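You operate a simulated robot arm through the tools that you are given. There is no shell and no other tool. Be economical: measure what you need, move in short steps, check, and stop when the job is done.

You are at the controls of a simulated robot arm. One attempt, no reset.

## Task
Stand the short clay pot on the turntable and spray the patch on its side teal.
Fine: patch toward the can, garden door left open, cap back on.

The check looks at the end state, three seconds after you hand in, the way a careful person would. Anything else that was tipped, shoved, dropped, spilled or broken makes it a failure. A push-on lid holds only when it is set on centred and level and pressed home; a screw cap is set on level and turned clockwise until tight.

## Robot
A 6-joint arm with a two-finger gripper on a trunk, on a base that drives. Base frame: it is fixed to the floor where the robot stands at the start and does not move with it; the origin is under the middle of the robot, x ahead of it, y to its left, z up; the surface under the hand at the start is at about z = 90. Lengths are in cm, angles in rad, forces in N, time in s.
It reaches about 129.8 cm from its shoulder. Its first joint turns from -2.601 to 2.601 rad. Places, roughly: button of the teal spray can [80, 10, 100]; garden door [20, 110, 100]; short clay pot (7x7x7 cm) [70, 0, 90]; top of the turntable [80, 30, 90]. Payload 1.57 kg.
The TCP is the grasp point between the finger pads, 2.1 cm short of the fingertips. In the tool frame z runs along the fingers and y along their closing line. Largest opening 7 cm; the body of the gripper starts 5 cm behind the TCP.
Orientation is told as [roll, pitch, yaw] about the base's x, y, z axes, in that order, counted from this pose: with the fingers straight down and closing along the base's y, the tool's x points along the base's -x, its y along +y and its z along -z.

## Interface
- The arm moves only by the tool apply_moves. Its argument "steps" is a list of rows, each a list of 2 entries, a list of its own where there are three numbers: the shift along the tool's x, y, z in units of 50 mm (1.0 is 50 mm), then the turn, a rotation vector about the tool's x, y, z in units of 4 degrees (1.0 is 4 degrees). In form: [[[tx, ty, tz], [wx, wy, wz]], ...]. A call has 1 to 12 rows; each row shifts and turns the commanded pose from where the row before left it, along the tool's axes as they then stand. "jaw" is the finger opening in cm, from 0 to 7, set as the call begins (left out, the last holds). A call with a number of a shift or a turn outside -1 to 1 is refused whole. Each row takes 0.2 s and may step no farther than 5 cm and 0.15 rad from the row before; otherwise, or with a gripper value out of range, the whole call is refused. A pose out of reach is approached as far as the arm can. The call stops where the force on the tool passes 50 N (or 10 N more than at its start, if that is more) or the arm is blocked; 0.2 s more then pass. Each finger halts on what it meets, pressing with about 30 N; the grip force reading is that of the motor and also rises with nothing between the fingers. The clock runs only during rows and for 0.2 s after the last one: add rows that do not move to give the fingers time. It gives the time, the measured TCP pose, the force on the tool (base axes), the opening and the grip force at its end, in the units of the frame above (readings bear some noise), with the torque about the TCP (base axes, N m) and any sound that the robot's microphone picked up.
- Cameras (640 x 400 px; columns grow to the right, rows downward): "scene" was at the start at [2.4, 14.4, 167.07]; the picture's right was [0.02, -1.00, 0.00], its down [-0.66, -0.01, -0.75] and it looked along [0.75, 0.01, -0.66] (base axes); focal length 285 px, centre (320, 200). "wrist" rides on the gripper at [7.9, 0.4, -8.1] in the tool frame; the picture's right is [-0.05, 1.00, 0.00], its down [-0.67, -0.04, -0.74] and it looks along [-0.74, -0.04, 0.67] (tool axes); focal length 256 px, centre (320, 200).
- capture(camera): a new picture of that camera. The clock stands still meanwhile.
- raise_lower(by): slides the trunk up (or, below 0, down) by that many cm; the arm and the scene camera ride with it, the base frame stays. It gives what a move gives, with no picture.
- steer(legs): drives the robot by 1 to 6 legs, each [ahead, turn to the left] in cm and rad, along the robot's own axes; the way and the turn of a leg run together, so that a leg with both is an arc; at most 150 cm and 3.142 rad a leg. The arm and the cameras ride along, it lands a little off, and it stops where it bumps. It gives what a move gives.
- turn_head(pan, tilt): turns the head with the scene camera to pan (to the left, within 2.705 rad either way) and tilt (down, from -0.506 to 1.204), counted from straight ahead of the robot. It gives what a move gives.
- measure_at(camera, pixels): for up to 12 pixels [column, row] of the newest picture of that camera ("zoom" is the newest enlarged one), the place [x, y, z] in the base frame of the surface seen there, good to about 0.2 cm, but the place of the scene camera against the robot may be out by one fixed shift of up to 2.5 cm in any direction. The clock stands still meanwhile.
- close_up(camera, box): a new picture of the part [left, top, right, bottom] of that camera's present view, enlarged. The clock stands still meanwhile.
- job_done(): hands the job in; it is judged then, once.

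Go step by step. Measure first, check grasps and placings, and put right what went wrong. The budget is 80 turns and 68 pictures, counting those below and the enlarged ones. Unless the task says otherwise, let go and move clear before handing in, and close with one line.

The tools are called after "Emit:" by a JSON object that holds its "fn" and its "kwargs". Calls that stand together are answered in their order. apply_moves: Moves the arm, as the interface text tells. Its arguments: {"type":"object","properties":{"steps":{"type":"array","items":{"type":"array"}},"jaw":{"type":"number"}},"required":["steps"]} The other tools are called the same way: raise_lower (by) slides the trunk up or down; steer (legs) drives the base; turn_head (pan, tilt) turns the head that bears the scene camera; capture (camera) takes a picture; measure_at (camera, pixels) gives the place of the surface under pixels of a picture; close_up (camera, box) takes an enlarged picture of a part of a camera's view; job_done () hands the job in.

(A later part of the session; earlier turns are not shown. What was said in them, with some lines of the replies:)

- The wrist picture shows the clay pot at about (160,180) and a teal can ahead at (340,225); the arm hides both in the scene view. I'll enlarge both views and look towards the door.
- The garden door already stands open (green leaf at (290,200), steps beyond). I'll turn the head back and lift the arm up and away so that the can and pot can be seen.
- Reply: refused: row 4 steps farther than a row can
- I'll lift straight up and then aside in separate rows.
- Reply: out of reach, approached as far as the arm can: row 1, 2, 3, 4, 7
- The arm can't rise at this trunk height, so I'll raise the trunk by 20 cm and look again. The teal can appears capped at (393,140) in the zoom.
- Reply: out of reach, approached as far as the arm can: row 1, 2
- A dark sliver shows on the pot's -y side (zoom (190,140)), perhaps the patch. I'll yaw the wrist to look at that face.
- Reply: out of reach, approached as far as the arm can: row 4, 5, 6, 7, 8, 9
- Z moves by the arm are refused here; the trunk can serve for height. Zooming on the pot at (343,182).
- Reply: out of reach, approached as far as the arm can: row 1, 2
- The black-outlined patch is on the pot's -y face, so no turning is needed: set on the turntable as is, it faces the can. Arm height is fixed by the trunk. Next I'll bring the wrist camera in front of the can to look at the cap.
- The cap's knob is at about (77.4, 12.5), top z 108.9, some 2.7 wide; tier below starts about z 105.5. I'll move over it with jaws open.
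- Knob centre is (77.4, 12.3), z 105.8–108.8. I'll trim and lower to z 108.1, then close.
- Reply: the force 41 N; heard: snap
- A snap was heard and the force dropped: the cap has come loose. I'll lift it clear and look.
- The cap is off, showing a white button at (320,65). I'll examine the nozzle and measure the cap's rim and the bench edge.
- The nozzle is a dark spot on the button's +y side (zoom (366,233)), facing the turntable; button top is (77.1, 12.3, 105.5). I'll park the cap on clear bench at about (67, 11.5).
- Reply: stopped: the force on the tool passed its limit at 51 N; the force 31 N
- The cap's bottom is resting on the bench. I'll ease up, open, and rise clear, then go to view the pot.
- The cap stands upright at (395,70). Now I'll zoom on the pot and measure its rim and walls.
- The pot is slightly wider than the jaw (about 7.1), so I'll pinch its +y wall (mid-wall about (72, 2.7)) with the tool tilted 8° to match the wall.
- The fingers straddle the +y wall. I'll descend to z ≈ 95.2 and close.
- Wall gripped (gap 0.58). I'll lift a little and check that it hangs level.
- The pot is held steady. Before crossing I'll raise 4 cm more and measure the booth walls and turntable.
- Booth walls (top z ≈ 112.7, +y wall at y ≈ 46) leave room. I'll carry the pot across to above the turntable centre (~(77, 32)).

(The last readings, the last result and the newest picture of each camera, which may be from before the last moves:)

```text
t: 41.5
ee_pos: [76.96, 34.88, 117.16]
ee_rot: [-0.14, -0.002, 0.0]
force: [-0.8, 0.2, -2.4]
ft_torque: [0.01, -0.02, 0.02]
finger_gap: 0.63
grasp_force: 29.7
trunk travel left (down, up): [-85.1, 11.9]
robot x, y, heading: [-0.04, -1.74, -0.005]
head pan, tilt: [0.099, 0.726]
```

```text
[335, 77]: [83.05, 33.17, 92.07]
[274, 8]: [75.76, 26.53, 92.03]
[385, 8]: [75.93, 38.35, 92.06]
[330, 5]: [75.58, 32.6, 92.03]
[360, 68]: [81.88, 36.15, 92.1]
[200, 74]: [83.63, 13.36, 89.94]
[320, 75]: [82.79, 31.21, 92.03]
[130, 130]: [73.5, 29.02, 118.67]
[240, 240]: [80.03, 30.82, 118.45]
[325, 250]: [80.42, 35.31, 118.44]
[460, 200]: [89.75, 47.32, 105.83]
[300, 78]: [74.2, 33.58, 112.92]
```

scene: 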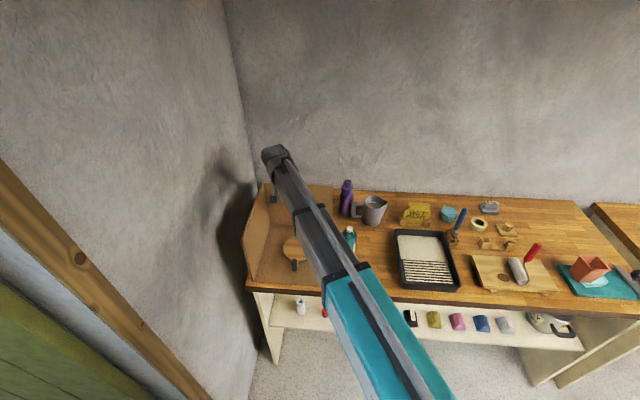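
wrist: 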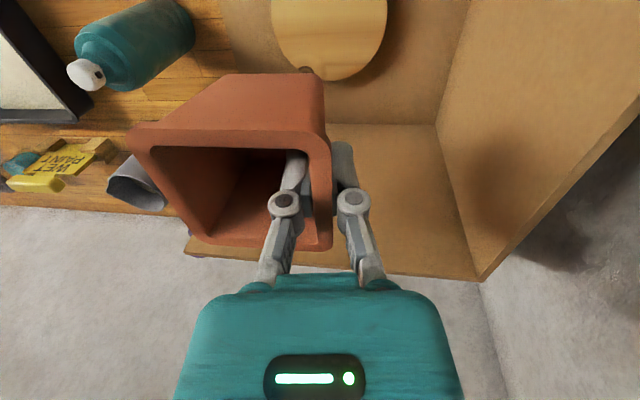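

Turntable centre is about (77.0, 32.3) and the pot is over it. Lowering to just above, then touching down gently.

Emit:
{"fn": "raise_lower", "kwargs": {"by": -19.2}}

Emit:
{"fn": "raise_lower", "kwargs": {"by": -0.4}}

Emit:
{"fn": "raise_lower", "kwargs": {"by": -0.2}}

```text
t: 43.5
ee_pos: [76.97, 34.93, 98.07]
ee_rot: [-0.139, -0.001, -0.002]
force: [0.5, -0.4, -1.2]
ft_torque: [0.07, 0.0, 0.03]
finger_gap: 0.62
grasp_force: 30.1
trunk travel left (down, up): [-65.9, 31.1]
robot x, y, heading: [-0.03, -1.3, 0.001]
head pan, tilt: [0.099, 0.726]
```

```text
t: 44.1
ee_pos: [77.02, 34.8, 97.45]
ee_rot: [-0.139, -0.002, -0.002]
force: [0.9, 0.1, -1.8]
ft_torque: [0.05, 0.01, 0.0]
finger_gap: 0.59
grasp_force: 30.0
trunk travel left (down, up): [-65.5, 31.5]
robot x, y, heading: [-0.16, -1.58, -0.002]
head pan, tilt: [0.099, 0.726]
```

```text
t: 44.6
ee_pos: [77.12, 34.94, 97.34]
ee_rot: [-0.138, -0.002, -0.003]
force: [0.5, 0.1, 2.4]
ft_torque: [0.02, -0.03, -0.03]
finger_gap: 0.62
grasp_force: 29.5
trunk travel left (down, up): [-65.3, 31.7]
robot x, y, heading: [0.42, -1.93, 0.003]
head pan, tilt: [0.099, 0.726]
```

Contact (about 3.5 N). Release and rise straight up.

Emit:
{"fn": "apply_moves", "kwargs": {"steps": [[[0, 0, 0], [0, 0, 0]], [[0, 0, 0], [0, 0, 0]], [[0, 0, 0], [0, 0, 0]], [[0, 0, 0], [0, 0, 0]]], "jaw": 3.4}}

Emit:
{"fn": "raise_lower", "kwargs": {"by": 20}}

Emit:
{"fn": "apply_moves", "kwargs": {"steps": [[[0, 0, 0], [-1, 0, 0]], [[0, 0, 0], [-1, 0, 0]], [[0.9, -0.1, 0], [0, 0, 0]], [[0.9, -0.1, 0], [0, 0, 0]], [[0.9, -0.1, 0], [0, 0, 0]], [[0, 0, 0], [0, 0, 0]]]}}

Emit:
{"fn": "capture", "kwargs": {"camera": "wrist"}}

```text
t: 45.6
ee_pos: [77.02, 34.91, 97.34]
ee_rot: [-0.139, -0.001, -0.003]
force: [-0.1, 0.5, 0.4]
ft_torque: [0.0, 0.0, 0.0]
finger_gap: 3.39
grasp_force: 0.0
trunk travel left (down, up): [-65.3, 31.7]
robot x, y, heading: [0.01, -2.1, 0.007]
head pan, tilt: [0.099, 0.726]
```

```text
t: 47.8
ee_pos: [76.95, 34.98, 117.41]
ee_rot: [-0.139, -0.002, -0.002]
force: [0.1, 0.1, 0.0]
ft_torque: [-0.02, 0.01, -0.01]
finger_gap: 3.36
grasp_force: 0.1
trunk travel left (down, up): [-85.3, 11.7]
robot x, y, heading: [0.2, -1.5, -0.0]
head pan, tilt: [0.099, 0.726]
```

```text
t: 49.2
ee_pos: [63.74, 33.59, 117.19]
ee_rot: [0.0, -0.001, -0.001]
force: [-0.1, 0.3, -0.1]
ft_torque: [-0.04, -0.01, 0.01]
finger_gap: 3.37
grasp_force: 0.1
trunk travel left (down, up): [-85.3, 11.7]
robot x, y, heading: [0.18, -1.62, -0.002]
head pan, tilt: [0.099, 0.726]
```

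```text
31 pictures are left
```

wrist: 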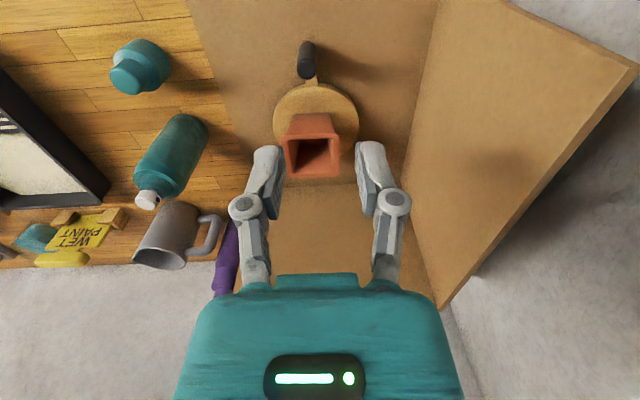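

The pot stands on the turntable. This view is from the +y side, so I'll zoom on the button (147,198) for the nozzle direction and on the pot.

Emit:
{"fn": "close_up", "kwargs": {"camera": "wrist", "box": [110, 110, 220, 220]}}

Emit:
{"fn": "measure_at", "kwargs": {"camera": "wrist", "pixels": [[288, 140], [333, 136], [290, 176], [338, 174], [313, 138], [335, 155], [147, 198], [155, 193], [295, 118], [325, 116]]}}

Emit:
{"fn": "close_up", "kwargs": {"camera": "wrist", "box": [265, 80, 365, 190]}}

```text
3.64 times, centred on (165, 165) of wrist
```

zoom: 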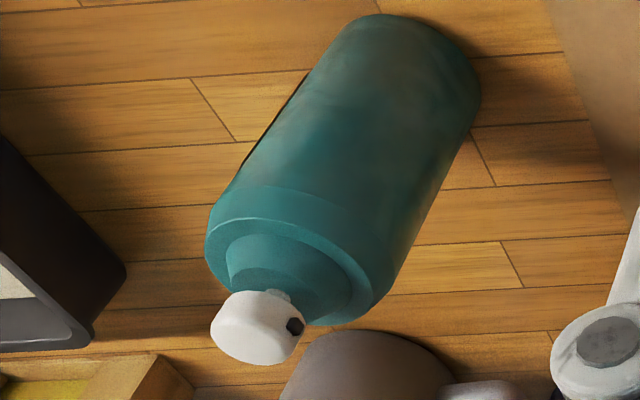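

```text
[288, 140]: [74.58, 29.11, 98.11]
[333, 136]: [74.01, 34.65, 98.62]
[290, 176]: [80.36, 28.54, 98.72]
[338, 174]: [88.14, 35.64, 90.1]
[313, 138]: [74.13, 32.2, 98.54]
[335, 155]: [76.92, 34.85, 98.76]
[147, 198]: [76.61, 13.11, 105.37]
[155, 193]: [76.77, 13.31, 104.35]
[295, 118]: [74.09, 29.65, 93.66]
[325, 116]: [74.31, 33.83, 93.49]
```

```text
3.64 times, centred on (315, 135) of wrist
```

zoom: 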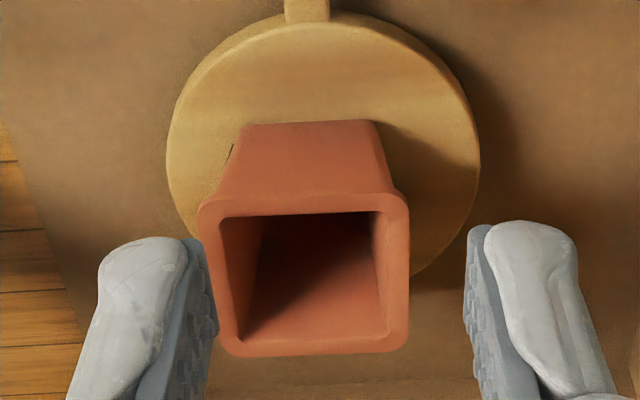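

Emit:
{"fn": "measure_at", "kwargs": {"camera": "wrist", "pixels": [[158.1, 199.6], [157, 199], [159, 199], [158, 201], [137, 200], [150, 192], [147, 208], [142, 195], [141, 205], [154, 204]]}}

```text
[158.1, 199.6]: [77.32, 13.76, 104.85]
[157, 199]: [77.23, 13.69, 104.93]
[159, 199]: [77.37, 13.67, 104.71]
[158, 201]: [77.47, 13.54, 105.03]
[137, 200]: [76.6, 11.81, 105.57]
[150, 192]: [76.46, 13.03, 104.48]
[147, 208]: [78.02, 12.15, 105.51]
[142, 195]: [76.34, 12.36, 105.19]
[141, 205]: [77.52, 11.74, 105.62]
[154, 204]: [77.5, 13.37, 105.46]
```

Nozzle sits at (77.35, 13.7, 104.8) pointing along +y to the pot. I'll close the fingers and go above the button centre (77.3, 12.3).

Emit:
{"fn": "apply_moves", "kwargs": {"steps": [[[-0.453, -0.71, 0], [0, 0, 0]], [[-0.453, -0.71, 0], [0, 0, 0]], [[-0.453, -0.71, 0], [0, 0, 0]], [[-0.453, -0.71, 0], [0, 0, 0]], [[-0.453, -0.71, 0], [0, 0, 0]], [[-0.453, -0.71, 0], [0, 0, 0]], [[0, 0, 0], [0, 0, 0]], [[0, 0, 0], [0, 0, 0]]], "jaw": 0}}

Emit:
{"fn": "raise_lower", "kwargs": {"by": -8.8}}

Emit:
{"fn": "capture", "kwargs": {"camera": "wrist"}}

```text
t: 51.0
ee_pos: [77.24, 12.28, 117.16]
ee_rot: [-0.002, -0.003, -0.001]
force: [-0.7, -0.4, 0.5]
ft_torque: [-0.02, 0.03, 0.02]
finger_gap: 0.0
grasp_force: 28.3
trunk travel left (down, up): [-85.3, 11.7]
robot x, y, heading: [-0.08, -1.22, 0.001]
head pan, tilt: [0.099, 0.726]
```

```text
t: 52.2
ee_pos: [77.11, 12.29, 108.47]
ee_rot: [0.0, 0.0, -0.002]
force: [-1.3, 0.2, -0.4]
ft_torque: [0.03, -0.01, -0.02]
finger_gap: 0.01
grasp_force: 28.5
trunk travel left (down, up): [-76.5, 20.5]
robot x, y, heading: [-0.03, -2.22, -0.002]
head pan, tilt: [0.099, 0.726]
```

```text
28 pictures are left
```

wrist: 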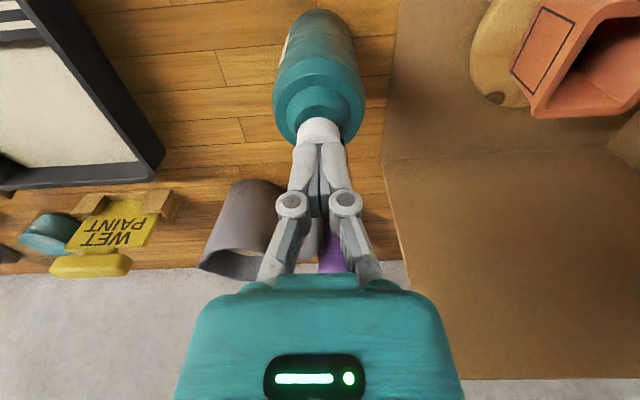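

The fingertips are over the white button and the patch at (545,50) faces the can. I'll press down in small steps.

Emit:
{"fn": "raise_lower", "kwargs": {"by": -0.6}}

Emit:
{"fn": "raise_lower", "kwargs": {"by": -0.3}}

Emit:
{"fn": "capture", "kwargs": {"camera": "wrist"}}

```text
t: 52.8
ee_pos: [77.19, 12.48, 107.84]
ee_rot: [-0.001, -0.003, 0.001]
force: [-0.7, 0.6, -0.5]
ft_torque: [0.04, -0.02, -0.01]
finger_gap: 0.03
grasp_force: 29.0
trunk travel left (down, up): [-75.9, 21.1]
robot x, y, heading: [0.31, -1.66, -0.002]
head pan, tilt: [0.099, 0.726]
```

```text
t: 53.3
ee_pos: [77.21, 12.37, 107.55]
ee_rot: [-0.001, -0.001, -0.001]
force: [0.1, 0.2, 0.5]
ft_torque: [-0.02, 0.02, 0.01]
finger_gap: 0.58
grasp_force: 28.9
trunk travel left (down, up): [-75.6, 21.4]
robot x, y, heading: [0.11, -1.77, 0.001]
head pan, tilt: [0.099, 0.726]
```

```text
27 pictures are left
```

wrist: 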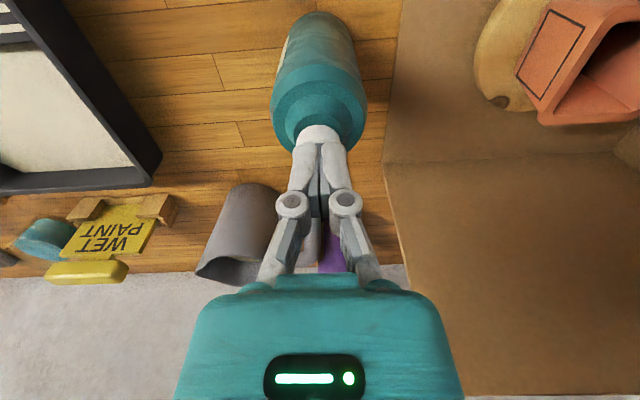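

Emit:
{"fn": "raise_lower", "kwargs": {"by": -0.2}}

Emit:
{"fn": "raise_lower", "kwargs": {"by": -0.2}}

Emit:
{"fn": "capture", "kwargs": {"camera": "wrist"}}

```text
t: 53.8
ee_pos: [77.22, 12.29, 107.39]
ee_rot: [0.001, -0.001, -0.002]
force: [0.9, 0.4, 2.3]
ft_torque: [0.03, 0.03, -0.02]
finger_gap: 0.62
grasp_force: 28.6
trunk travel left (down, up): [-75.4, 21.6]
robot x, y, heading: [0.28, -1.73, -0.001]
head pan, tilt: [0.099, 0.726]
heard: click
```

```text
t: 54.3
ee_pos: [77.22, 12.35, 107.07]
ee_rot: [0.001, -0.002, -0.003]
force: [0.8, 0.3, 2.6]
ft_torque: [-0.02, -0.02, -0.01]
finger_gap: 0.59
grasp_force: 28.5
trunk travel left (down, up): [-75.2, 21.8]
robot x, y, heading: [0.03, -1.53, 0.004]
head pan, tilt: [0.099, 0.726]
```

```text
26 pictures are left
```

wrist: 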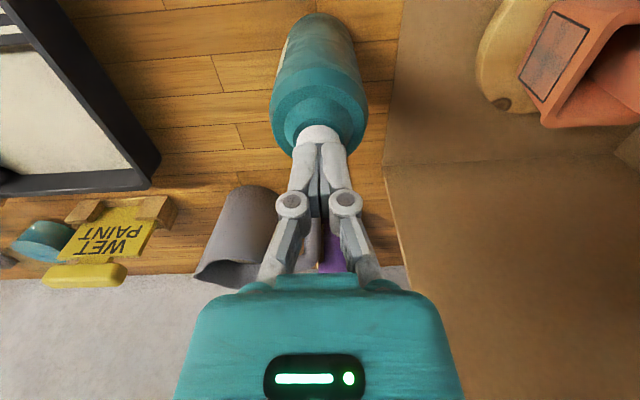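

A click, and the patch at (555,55) is starting to tint: it's spraying. I'll hold for a second and look.

Emit:
{"fn": "apply_moves", "kwargs": {"steps": [[[0, 0, 0], [0, 0, 0]], [[0, 0, 0], [0, 0, 0]], [[0, 0, 0], [0, 0, 0]], [[0, 0, 0], [0, 0, 0]]]}}

Emit:
{"fn": "close_up", "kwargs": {"camera": "wrist", "box": [440, 0, 640, 125]}}

```text
t: 55.3
ee_pos: [77.18, 12.27, 107.16]
ee_rot: [0.001, -0.001, -0.001]
force: [-0.3, 0.2, 2.4]
ft_torque: [-0.03, -0.01, 0.03]
finger_gap: 0.6
grasp_force: 28.6
trunk travel left (down, up): [-75.2, 21.8]
robot x, y, heading: [0.15, -1.9, -0.001]
head pan, tilt: [0.099, 0.726]
```

```text
3.20 times, centred on (540, 62) of wrist
```

zoom: 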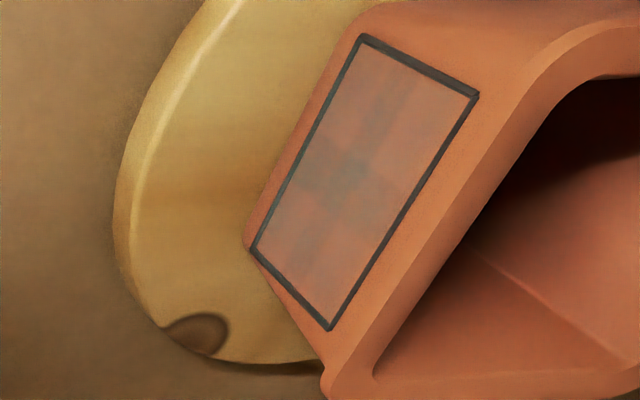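

It is tinting evenly around the centre of the patch. I'll keep holding ~2 s more.

Emit:
{"fn": "apply_moves", "kwargs": {"steps": [[[0, 0, 0], [0, 0, 0]], [[0, 0, 0], [0, 0, 0]], [[0, 0, 0], [0, 0, 0]], [[0, 0, 0], [0, 0, 0]], [[0, 0, 0], [0, 0, 0]], [[0, 0, 0], [0, 0, 0]], [[0, 0, 0], [0, 0, 0]], [[0, 0, 0], [0, 0, 0]], [[0, 0, 0], [0, 0, 0]], [[0, 0, 0], [0, 0, 0]]]}}

Emit:
{"fn": "close_up", "kwargs": {"camera": "wrist", "box": [440, 0, 640, 125]}}

```text
t: 57.5
ee_pos: [77.18, 12.37, 107.16]
ee_rot: [-0.001, 0.0, -0.003]
force: [0.1, -0.3, 3.1]
ft_torque: [-0.03, 0.0, -0.02]
finger_gap: 0.58
grasp_force: 29.4
trunk travel left (down, up): [-75.2, 21.8]
robot x, y, heading: [0.3, -1.85, -0.004]
head pan, tilt: [0.099, 0.726]
```

```text
3.20 times, centred on (540, 62) of wrist
```

zoom: 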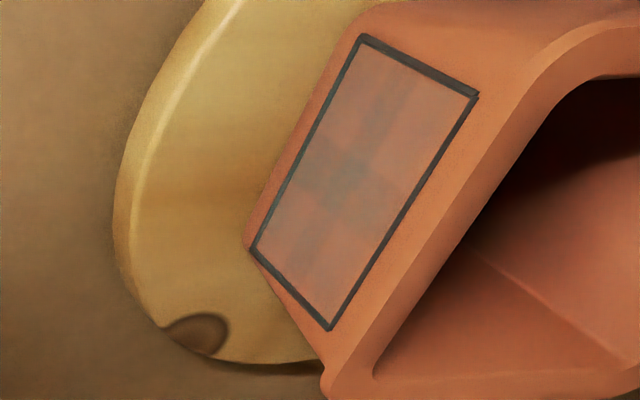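

No growth while held, so each press gives one burst. I'll release and press again.

Emit:
{"fn": "raise_lower", "kwargs": {"by": 0.6}}

Emit:
{"fn": "raise_lower", "kwargs": {"by": -0.6}}

Emit:
{"fn": "close_up", "kwargs": {"camera": "wrist", "box": [440, 0, 640, 125]}}

```text
t: 58.1
ee_pos: [77.13, 12.26, 107.61]
ee_rot: [0.0, -0.002, -0.001]
force: [0.2, -0.3, -0.2]
ft_torque: [0.01, 0.02, 0.02]
finger_gap: 0.03
grasp_force: 29.1
trunk travel left (down, up): [-75.8, 21.2]
robot x, y, heading: [0.43, -1.17, -0.002]
head pan, tilt: [0.099, 0.726]
```

```text
t: 58.6
ee_pos: [77.19, 12.31, 107.17]
ee_rot: [0.001, -0.002, -0.001]
force: [-0.1, -0.3, 2.7]
ft_torque: [0.0, 0.0, -0.02]
finger_gap: 0.61
grasp_force: 28.9
trunk travel left (down, up): [-75.2, 21.8]
robot x, y, heading: [0.17, -1.82, -0.002]
head pan, tilt: [0.099, 0.726]
heard: click
```

```text
3.20 times, centred on (540, 62) of wrist
```

zoom: 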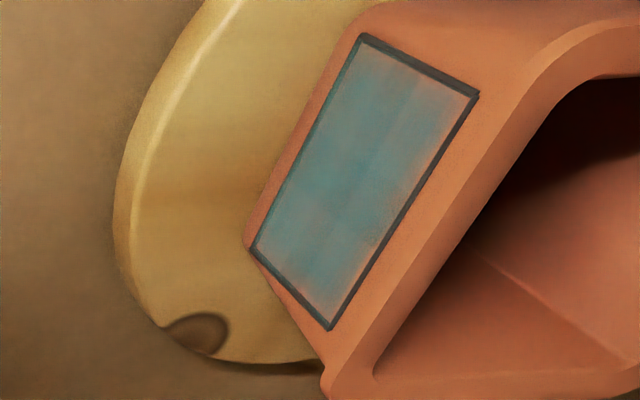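

Much more teal now. One more press should even it out.

Emit:
{"fn": "raise_lower", "kwargs": {"by": 0.6}}

Emit:
{"fn": "raise_lower", "kwargs": {"by": -0.6}}

Emit:
{"fn": "raise_lower", "kwargs": {"by": 0.6}}

Emit:
{"fn": "close_up", "kwargs": {"camera": "wrist", "box": [440, 0, 640, 125]}}

```text
t: 59.2
ee_pos: [77.16, 12.43, 107.68]
ee_rot: [-0.001, -0.002, -0.003]
force: [-0.5, -0.8, 0.0]
ft_torque: [0.02, 0.01, 0.02]
finger_gap: 0.0
grasp_force: 29.0
trunk travel left (down, up): [-75.8, 21.2]
robot x, y, heading: [0.03, -1.24, -0.0]
head pan, tilt: [0.099, 0.726]
```

```text
t: 59.7
ee_pos: [77.14, 12.28, 107.19]
ee_rot: [-0.001, -0.002, -0.002]
force: [-0.4, 0.2, 2.2]
ft_torque: [-0.02, -0.01, 0.03]
finger_gap: 0.6
grasp_force: 28.5
trunk travel left (down, up): [-75.2, 21.8]
robot x, y, heading: [0.33, -1.92, 0.0]
head pan, tilt: [0.099, 0.726]
heard: click
```

```text
t: 60.3
ee_pos: [77.12, 12.29, 107.74]
ee_rot: [0.0, -0.001, -0.001]
force: [0.0, -0.7, 0.1]
ft_torque: [0.03, 0.01, -0.02]
finger_gap: 0.01
grasp_force: 28.6
trunk travel left (down, up): [-75.8, 21.2]
robot x, y, heading: [0.1, -1.45, -0.001]
head pan, tilt: [0.099, 0.726]
```

```text
3.20 times, centred on (540, 62) of wrist
```

zoom: 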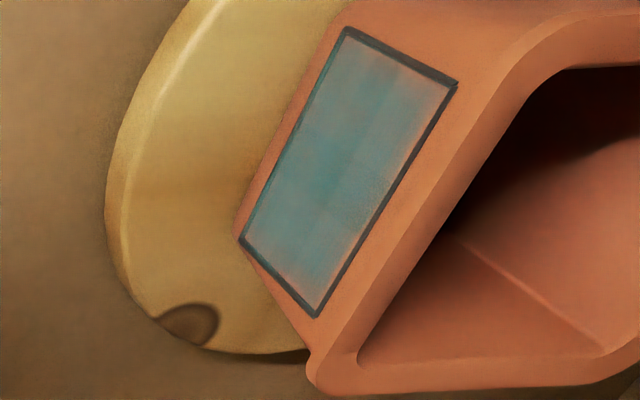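

Coverage is close, with thinner edges and a colour short of the can's teal. I'll press once more, hold a moment, and compare.

Emit:
{"fn": "raise_lower", "kwargs": {"by": -0.6}}

Emit:
{"fn": "apply_moves", "kwargs": {"steps": [[[0, 0, 0], [0, 0, 0]], [[0, 0, 0], [0, 0, 0]], [[0, 0, 0], [0, 0, 0]]]}}

Emit:
{"fn": "raise_lower", "kwargs": {"by": 0.6}}

Emit:
{"fn": "close_up", "kwargs": {"camera": "wrist", "box": [440, 0, 640, 125]}}

```text
t: 60.8
ee_pos: [77.14, 12.19, 107.12]
ee_rot: [-0.001, -0.002, -0.001]
force: [0.9, -0.1, 3.4]
ft_torque: [-0.01, -0.01, 0.03]
finger_gap: 0.61
grasp_force: 29.0
trunk travel left (down, up): [-75.2, 21.8]
robot x, y, heading: [0.28, -1.49, -0.003]
head pan, tilt: [0.099, 0.726]
heard: click
```

```text
t: 61.6
ee_pos: [77.2, 12.44, 107.08]
ee_rot: [0.0, -0.001, -0.001]
force: [-0.5, 0.3, 3.3]
ft_torque: [0.01, -0.01, -0.02]
finger_gap: 0.61
grasp_force: 28.6
trunk travel left (down, up): [-75.2, 21.8]
robot x, y, heading: [0.22, -1.8, -0.004]
head pan, tilt: [0.099, 0.726]
```

```text
t: 62.2
ee_pos: [77.08, 12.39, 107.77]
ee_rot: [0.001, -0.002, -0.001]
force: [0.3, -0.1, -0.4]
ft_torque: [0.01, 0.01, 0.01]
finger_gap: 0.01
grasp_force: 28.7
trunk travel left (down, up): [-75.8, 21.2]
robot x, y, heading: [-0.27, -1.94, 0.007]
head pan, tilt: [0.099, 0.726]
```

```text
3.20 times, centred on (540, 62) of wrist
```

zoom: 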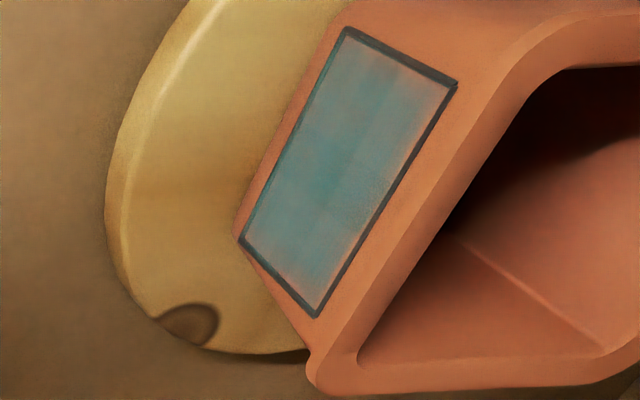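

No further change between the last bursts, so it looks saturated. I'll back up and yaw for a better-angled look at the patch before recapping.

Emit:
{"fn": "raise_lower", "kwargs": {"by": 9}}

Emit:
{"fn": "apply_moves", "kwargs": {"steps": [[[0.5, 0.36, 0], [0, 0, 0]], [[0.5, 0.36, 0], [0, 0, -1]], [[0, 0, 0], [0, 0, -1]], [[0, 0, 0], [0, 0, -1]], [[0, 0, 0], [0, 0, -1]], [[0, 0, 0], [0, 0, -1]], [[0, 0, 0], [0, 0, -1]], [[0, 0, 0], [0, 0, -1]], [[0, 0, 0], [0, 0, -1]], [[0, 0, 0], [0, 0, -1]], [[0, 0, 0], [0, 0, -1]], [[0, 0, 0], [0, 0, -1]]]}}

Emit:
{"fn": "capture", "kwargs": {"camera": "wrist"}}

```text
t: 63.4
ee_pos: [77.07, 12.45, 116.7]
ee_rot: [0.001, -0.002, -0.001]
force: [0.6, 0.4, 0.2]
ft_torque: [0.01, 0.0, 0.0]
finger_gap: 0.0
grasp_force: 28.7
trunk travel left (down, up): [-84.8, 12.2]
robot x, y, heading: [0.2, -1.56, -0.003]
head pan, tilt: [0.099, 0.726]
```

```text
t: 66.0
ee_pos: [72.3, 15.87, 116.79]
ee_rot: [-0.002, -0.002, 0.768]
force: [0.6, -0.5, 1.0]
ft_torque: [0.02, 0.01, 0.01]
finger_gap: 0.0
grasp_force: 28.8
trunk travel left (down, up): [-84.8, 12.2]
robot x, y, heading: [0.17, -1.63, -0.004]
head pan, tilt: [0.099, 0.726]
```

```text
20 pictures are left
```

wrist: 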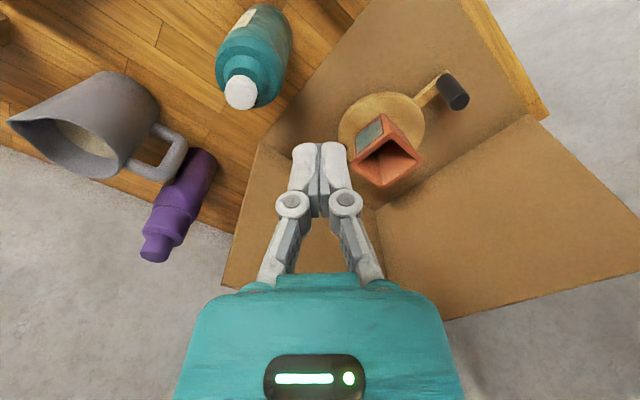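

Emit:
{"fn": "close_up", "kwargs": {"camera": "wrist", "box": [340, 100, 430, 190]}}

```text
4.44 times, centred on (385, 145) of wrist
```

zoom: 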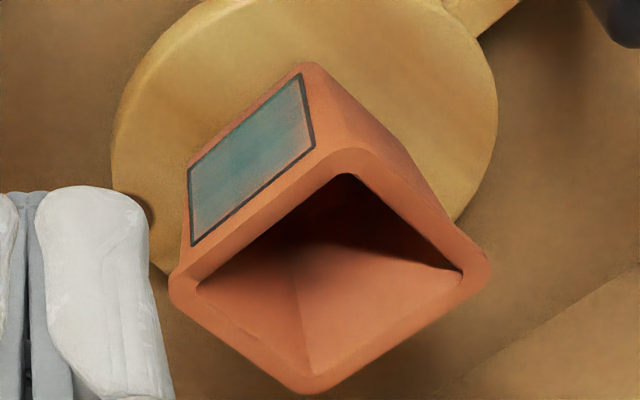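

The patch is teal throughout, with no sign of runs. I'll un-yaw and go back for the cap at (66.95, 11.5).

Emit:
{"fn": "apply_moves", "kwargs": {"steps": [[[0, 0, 0], [0, 0, 1]], [[0, 0, 0], [0, 0, 1]], [[0, 0, 0], [0, 0, 1]], [[0, 0, 0], [0, 0, 1]], [[0, 0, 0], [0, 0, 1]], [[0, 0, 0], [0, 0, 1]], [[0, 0, 0], [0, 0, 1]], [[0, 0, 0], [0, 0, 1]], [[0, 0, 0], [0, 0, 1]], [[0, 0, 0], [0, 0, 1]], [[0, 0, 0], [0, 0, 1]]], "jaw": 6}}

Emit:
{"fn": "apply_moves", "kwargs": {"steps": [[[0.68, -0.44, 0], [0, 0, 0]], [[0.68, -0.44, 0], [0, 0, 0]], [[0.68, 0, 0], [0, 0, 0]], [[0, 0, 0], [0, 0, 0]]]}}

Emit:
{"fn": "capture", "kwargs": {"camera": "wrist"}}

```text
t: 68.4
ee_pos: [72.14, 15.88, 116.66]
ee_rot: [0.0, -0.002, -0.003]
force: [0.1, 0.6, -0.2]
ft_torque: [0.0, -0.01, -0.01]
finger_gap: 6.01
grasp_force: 0.2
trunk travel left (down, up): [-84.8, 12.2]
robot x, y, heading: [-0.31, -1.56, 0.003]
head pan, tilt: [0.099, 0.726]
```

```text
t: 69.4
ee_pos: [61.78, 11.56, 116.65]
ee_rot: [-0.002, -0.002, -0.003]
force: [-0.2, -0.4, -0.8]
ft_torque: [-0.02, 0.03, -0.02]
finger_gap: 6.02
grasp_force: 0.1
trunk travel left (down, up): [-84.8, 12.2]
robot x, y, heading: [-0.12, -1.76, -0.0]
head pan, tilt: [0.099, 0.726]
```

```text
18 pictures are left
```

wrist: 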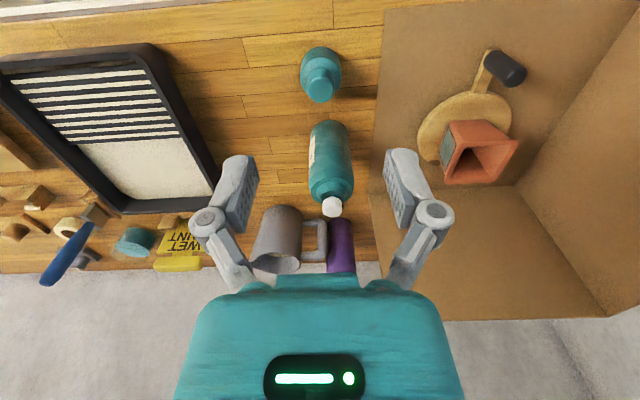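

Emit:
{"fn": "measure_at", "kwargs": {"camera": "wrist", "pixels": [[320, 91], [309, 91], [331, 91], [320, 80], [320, 100], [320, 62], [333, 207], [326, 207], [340, 207], [333, 200]]}}

Emit:
{"fn": "apply_moves", "kwargs": {"steps": [[[-0.515, 0, 0], [0, 0, 0]], [[-0.515, 0, 0], [0, 0, 0]], [[0, 0, 0], [0, 0, 0]]]}}

```text
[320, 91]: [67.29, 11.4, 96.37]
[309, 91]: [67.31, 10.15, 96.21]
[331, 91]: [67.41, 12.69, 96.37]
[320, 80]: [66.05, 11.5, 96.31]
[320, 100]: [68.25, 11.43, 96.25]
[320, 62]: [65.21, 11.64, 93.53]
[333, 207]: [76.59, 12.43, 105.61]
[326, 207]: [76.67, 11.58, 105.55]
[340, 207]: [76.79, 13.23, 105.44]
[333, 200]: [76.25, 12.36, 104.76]
```

```text
t: 70.2
ee_pos: [67.03, 11.56, 116.78]
ee_rot: [0.0, -0.001, -0.003]
force: [0.3, 0.1, -0.6]
ft_torque: [-0.01, -0.02, 0.0]
finger_gap: 6.01
grasp_force: 0.1
trunk travel left (down, up): [-84.8, 12.2]
robot x, y, heading: [0.26, -1.65, 0.006]
head pan, tilt: [0.099, 0.726]
```

The cap knob is at (67.1, 11.45), as I left it. Lower to z 95.7 and grip.

Emit:
{"fn": "raise_lower", "kwargs": {"by": -20.9}}

Emit:
{"fn": "apply_moves", "kwargs": {"steps": [[[0, 0, 0], [0, 0, 0]], [[0, 0, 0], [0, 0, 0]], [[0, 0, 0], [0, 0, 0]], [[0, 0, 0], [0, 0, 0]], [[0, 0, 0], [0, 0, 0]]], "jaw": 2}}

Emit:
{"fn": "raise_lower", "kwargs": {"by": 21}}

Emit:
{"fn": "capture", "kwargs": {"camera": "wrist"}}

```text
t: 72.5
ee_pos: [67.22, 11.54, 95.88]
ee_rot: [0.001, -0.002, -0.001]
force: [1.0, 0.3, 0.3]
ft_torque: [-0.04, 0.02, 0.03]
finger_gap: 6.0
grasp_force: 0.1
trunk travel left (down, up): [-63.9, 33.1]
robot x, y, heading: [-0.45, -1.51, -0.006]
head pan, tilt: [0.099, 0.726]
```

```text
t: 73.7
ee_pos: [67.13, 11.6, 95.94]
ee_rot: [0.001, -0.002, -0.001]
force: [1.2, 1.2, 4.5]
ft_torque: [0.04, -0.05, -0.04]
finger_gap: 2.98
grasp_force: 29.7
trunk travel left (down, up): [-63.9, 33.1]
robot x, y, heading: [0.18, -1.89, 0.008]
head pan, tilt: [0.099, 0.726]
```

```text
t: 75.9
ee_pos: [67.21, 11.54, 116.8]
ee_rot: [-0.001, 0.0, -0.002]
force: [-0.4, 0.8, -0.3]
ft_torque: [0.01, -0.01, 0.02]
finger_gap: 2.94
grasp_force: 30.1
trunk travel left (down, up): [-84.9, 12.1]
robot x, y, heading: [0.02, -1.72, -0.002]
head pan, tilt: [0.099, 0.726]
```

```text
17 pictures are left
```

wrist: 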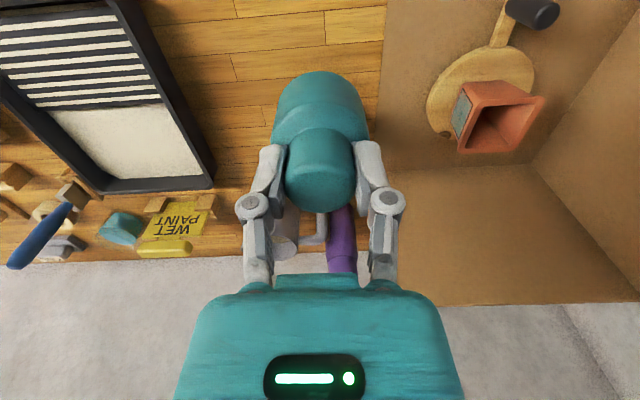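

Emit:
{"fn": "measure_at", "kwargs": {"camera": "wrist", "pixels": [[320, 84], [320, 95], [320, 130], [320, 76], [275, 125], [365, 125], [320, 205], [300, 78], [345, 78]]}}

Emit:
{"fn": "close_up", "kwargs": {"camera": "wrist", "box": [260, 60, 380, 230]}}

```text
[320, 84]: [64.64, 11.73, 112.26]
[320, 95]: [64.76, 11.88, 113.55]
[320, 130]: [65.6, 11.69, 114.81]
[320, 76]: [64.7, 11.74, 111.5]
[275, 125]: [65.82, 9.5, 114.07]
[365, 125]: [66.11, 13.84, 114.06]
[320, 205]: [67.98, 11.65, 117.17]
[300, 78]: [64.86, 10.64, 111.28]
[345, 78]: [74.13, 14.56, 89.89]
```

```text
2.35 times, centred on (320, 145) of wrist
```

zoom: 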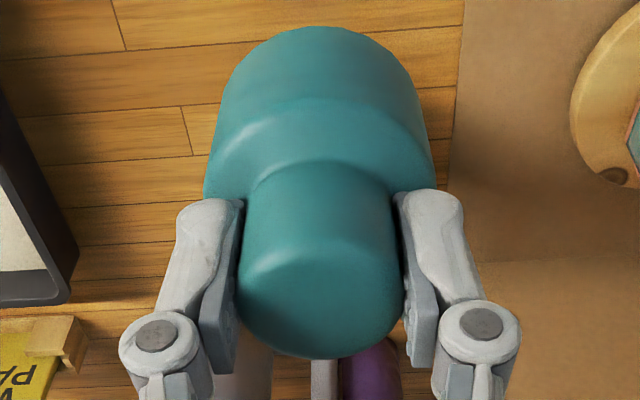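

The cap sits about 0.2 cm further to -x in the grip than at removal, so I'll aim the TCP at (77.5, 12.25), and lower part way.

Emit:
{"fn": "apply_moves", "kwargs": {"steps": [[[-0.69, 0.047, 0], [0, 0, 0]], [[-0.69, 0.047, 0], [0, 0, 0]], [[-0.69, 0.047, 0], [0, 0, 0]], [[0, 0, 0], [0, 0, 0]], [[0, 0, 0], [0, 0, 0]]]}}

Emit:
{"fn": "capture", "kwargs": {"camera": "wrist"}}

```text
t: 77.1
ee_pos: [77.6, 12.22, 116.78]
ee_rot: [-0.001, -0.002, -0.001]
force: [-0.4, -0.5, 0.6]
ft_torque: [-0.04, 0.06, -0.02]
finger_gap: 2.95
grasp_force: 29.8
trunk travel left (down, up): [-84.9, 12.1]
robot x, y, heading: [0.13, -1.89, 0.002]
head pan, tilt: [0.099, 0.726]
```

```text
15 pictures are left
```

wrist: 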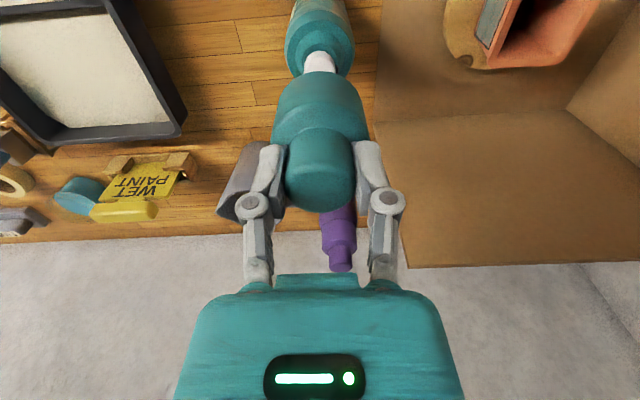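

Emit:
{"fn": "measure_at", "kwargs": {"camera": "wrist", "pixels": [[320, 80], [320, 85], [320, 92], [278, 115], [362, 115], [320, 55], [312, 62], [328, 62], [290, 50], [350, 50], [320, 40], [320, 20]]}}

Emit:
{"fn": "close_up", "kwargs": {"camera": "wrist", "box": [260, 0, 380, 130]}}

```text
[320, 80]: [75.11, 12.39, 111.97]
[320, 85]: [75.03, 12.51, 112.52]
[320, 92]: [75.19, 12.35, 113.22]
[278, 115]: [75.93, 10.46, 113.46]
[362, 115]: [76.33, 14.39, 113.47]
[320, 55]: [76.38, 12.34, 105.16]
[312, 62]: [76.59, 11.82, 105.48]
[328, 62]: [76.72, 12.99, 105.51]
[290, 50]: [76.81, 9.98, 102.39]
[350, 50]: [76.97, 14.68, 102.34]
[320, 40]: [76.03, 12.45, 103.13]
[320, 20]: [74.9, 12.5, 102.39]
```

```text
3.08 times, centred on (320, 65) of wrist
```

zoom: 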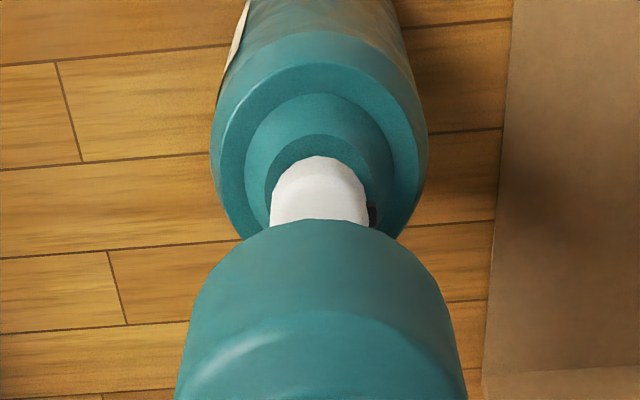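

The cap's front face (75.1) and middle (12.4) match the position it had when lifted off. I'll lower it on and press until it snaps.

Emit:
{"fn": "raise_lower", "kwargs": {"by": -7.6}}

Emit:
{"fn": "raise_lower", "kwargs": {"by": -0.6}}

Emit:
{"fn": "raise_lower", "kwargs": {"by": -0.4}}

```text
t: 78.2
ee_pos: [77.67, 12.22, 109.15]
ee_rot: [0.0, -0.003, -0.002]
force: [-0.9, -0.6, -0.1]
ft_torque: [-0.02, 0.0, 0.01]
finger_gap: 2.95
grasp_force: 30.4
trunk travel left (down, up): [-77.3, 19.7]
robot x, y, heading: [-0.17, -2.17, 0.002]
head pan, tilt: [0.099, 0.726]
```

```text
t: 78.8
ee_pos: [77.57, 12.18, 108.6]
ee_rot: [0.0, -0.001, -0.002]
force: [0.4, -0.4, -0.7]
ft_torque: [0.0, -0.04, 0.03]
finger_gap: 2.97
grasp_force: 30.1
trunk travel left (down, up): [-76.7, 20.3]
robot x, y, heading: [-0.02, -1.46, 0.002]
head pan, tilt: [0.099, 0.726]
```

```text
t: 79.3
ee_pos: [77.52, 12.24, 108.28]
ee_rot: [0.001, -0.002, -0.002]
force: [-0.6, 0.3, 18.1]
ft_torque: [0.02, -0.04, -0.05]
finger_gap: 2.99
grasp_force: 30.0
trunk travel left (down, up): [-76.3, 20.7]
robot x, y, heading: [0.02, -1.42, 0.002]
head pan, tilt: [0.099, 0.726]
heard: snap
```

A snap: the cap is home. I'll release, rise and check.

Emit:
{"fn": "raise_lower", "kwargs": {"by": -0.1}}

Emit:
{"fn": "apply_moves", "kwargs": {"steps": [[[0, 0, 0], [0, 0, 0]], [[0, 0, 0], [0, 0, 0]], [[0, 0, 0], [0, 0, 0]], [[0, 0, 0], [0, 0, 0]]], "jaw": 6}}

Emit:
{"fn": "raise_lower", "kwargs": {"by": 12}}

Emit:
{"fn": "apply_moves", "kwargs": {"steps": [[[0.9, 0, 0], [0, 0, 0]], [[0.9, 0, 0], [0, 0, 0]], [[0.9, 0, 0], [0, 0, 0]], [[0, 0, 0], [0, 0, 0]]]}}

Emit:
{"fn": "capture", "kwargs": {"camera": "wrist"}}

```text
t: 79.8
ee_pos: [77.29, 12.28, 108.36]
ee_rot: [0.003, -0.006, -0.004]
force: [4.3, 0.7, 34.7]
ft_torque: [-0.01, -0.16, 0.0]
finger_gap: 3.01
grasp_force: 30.3
trunk travel left (down, up): [-76.2, 20.8]
robot x, y, heading: [-0.3, -1.85, 0.001]
head pan, tilt: [0.099, 0.726]
```

```text
t: 80.8
ee_pos: [77.53, 12.27, 108.2]
ee_rot: [0.0, -0.001, -0.002]
force: [-0.4, 0.7, -0.2]
ft_torque: [0.01, 0.01, -0.05]
finger_gap: 5.99
grasp_force: 0.1
trunk travel left (down, up): [-76.2, 20.8]
robot x, y, heading: [-0.24, -1.8, 0.0]
head pan, tilt: [0.099, 0.726]
```

```text
t: 82.3
ee_pos: [77.63, 12.25, 120.1]
ee_rot: [0.0, -0.003, -0.003]
force: [0.0, 0.4, -0.7]
ft_torque: [0.02, -0.02, 0.02]
finger_gap: 6.01
grasp_force: 0.0
trunk travel left (down, up): [-88.2, 8.8]
robot x, y, heading: [0.44, -1.86, -0.002]
head pan, tilt: [0.099, 0.726]
```

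```text
t: 83.3
ee_pos: [63.98, 12.23, 120.06]
ee_rot: [0.001, -0.002, -0.001]
force: [0.0, 1.4, -0.2]
ft_torque: [0.01, 0.01, -0.02]
finger_gap: 5.99
grasp_force: 0.1
trunk travel left (down, up): [-88.2, 8.8]
robot x, y, heading: [-0.11, -1.65, 0.002]
head pan, tilt: [0.099, 0.726]
```

```text
13 pictures are left
```

wrist: 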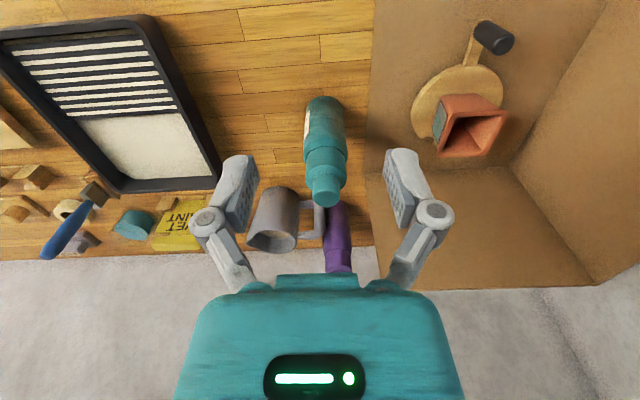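

Emit:
{"fn": "close_up", "kwargs": {"camera": "wrist", "box": [280, 80, 370, 220]}}

Emit:
{"fn": "measure_at", "kwargs": {"camera": "wrist", "pixels": [[326, 196], [318, 194], [334, 194], [326, 190], [322, 170], [445, 103], [500, 108], [440, 152], [498, 150]]}}

Emit:
{"fn": "turn_head", "kwargs": {"pan": 1.2, "tilt": 0.5}}

Emit:
{"fn": "capture", "kwargs": {"camera": "scene"}}

Emit:
{"fn": "turn_head", "kwargs": {"pan": 0.0, "tilt": 0.8}}

Emit:
{"fn": "capture", "kwargs": {"camera": "scene"}}

```text
2.86 times, centred on (325, 150) of wrist
```

zoom: 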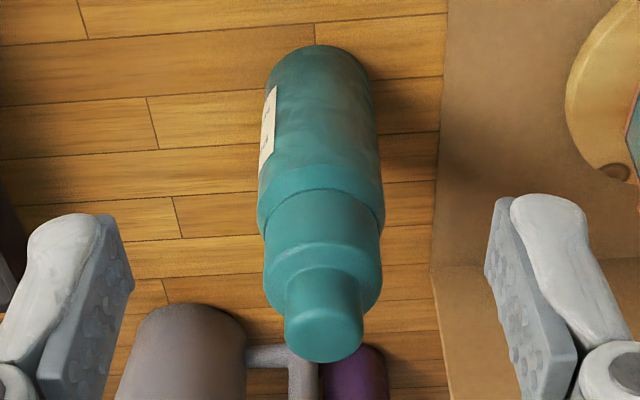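

```text
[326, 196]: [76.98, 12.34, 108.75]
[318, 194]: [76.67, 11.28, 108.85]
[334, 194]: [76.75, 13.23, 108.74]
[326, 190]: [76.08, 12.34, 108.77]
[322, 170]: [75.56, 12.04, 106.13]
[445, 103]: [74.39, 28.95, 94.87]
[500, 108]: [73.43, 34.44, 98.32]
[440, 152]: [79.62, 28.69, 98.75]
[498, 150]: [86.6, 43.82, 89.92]
```

```text
t: 84.7
ee_pos: [63.9, 12.21, 120.18]
ee_rot: [0.0, -0.002, -0.001]
force: [-1.2, 0.8, 1.3]
ft_torque: [0.02, 0.01, 0.05]
finger_gap: 5.97
grasp_force: 0.0
trunk travel left (down, up): [-88.2, 8.8]
robot x, y, heading: [0.15, -1.68, 0.002]
head pan, tilt: [1.201, 0.499]
```

```text
11 pictures are left
```

scene: 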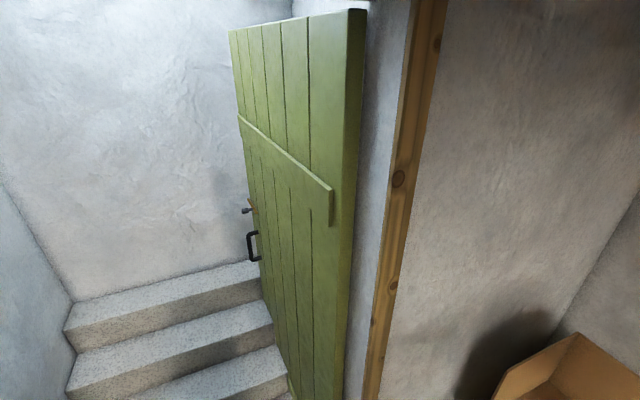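

```text
t: 86.0
ee_pos: [64.05, 12.15, 120.11]
ee_rot: [0.001, -0.001, -0.002]
force: [-0.1, 0.1, -0.6]
ft_torque: [-0.01, -0.01, 0.03]
finger_gap: 6.03
grasp_force: 0.0
trunk travel left (down, up): [-88.2, 8.8]
robot x, y, heading: [-0.17, -1.81, -0.007]
head pan, tilt: [0.0, 0.799]
```

```text
10 pictures are left
```

scene: 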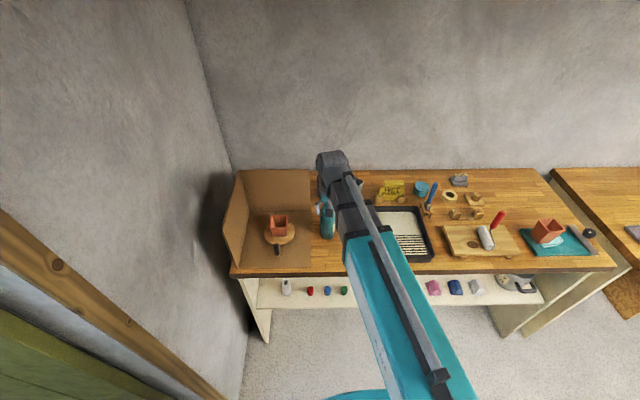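

The cap is seated level at its original height (108.8), the pot stands on the turntable with its teal patch toward the can, and the door is still open. Nothing else was disturbed and the arm is clear, so I'm handing in.

Emit:
{"fn": "job_done", "kwargs": {}}

```text
The job is handed in.
```

The short pot stands on the turntable with its patch sprayed teal and facing the can. The cap is snapped back on, and the garden door is still open.
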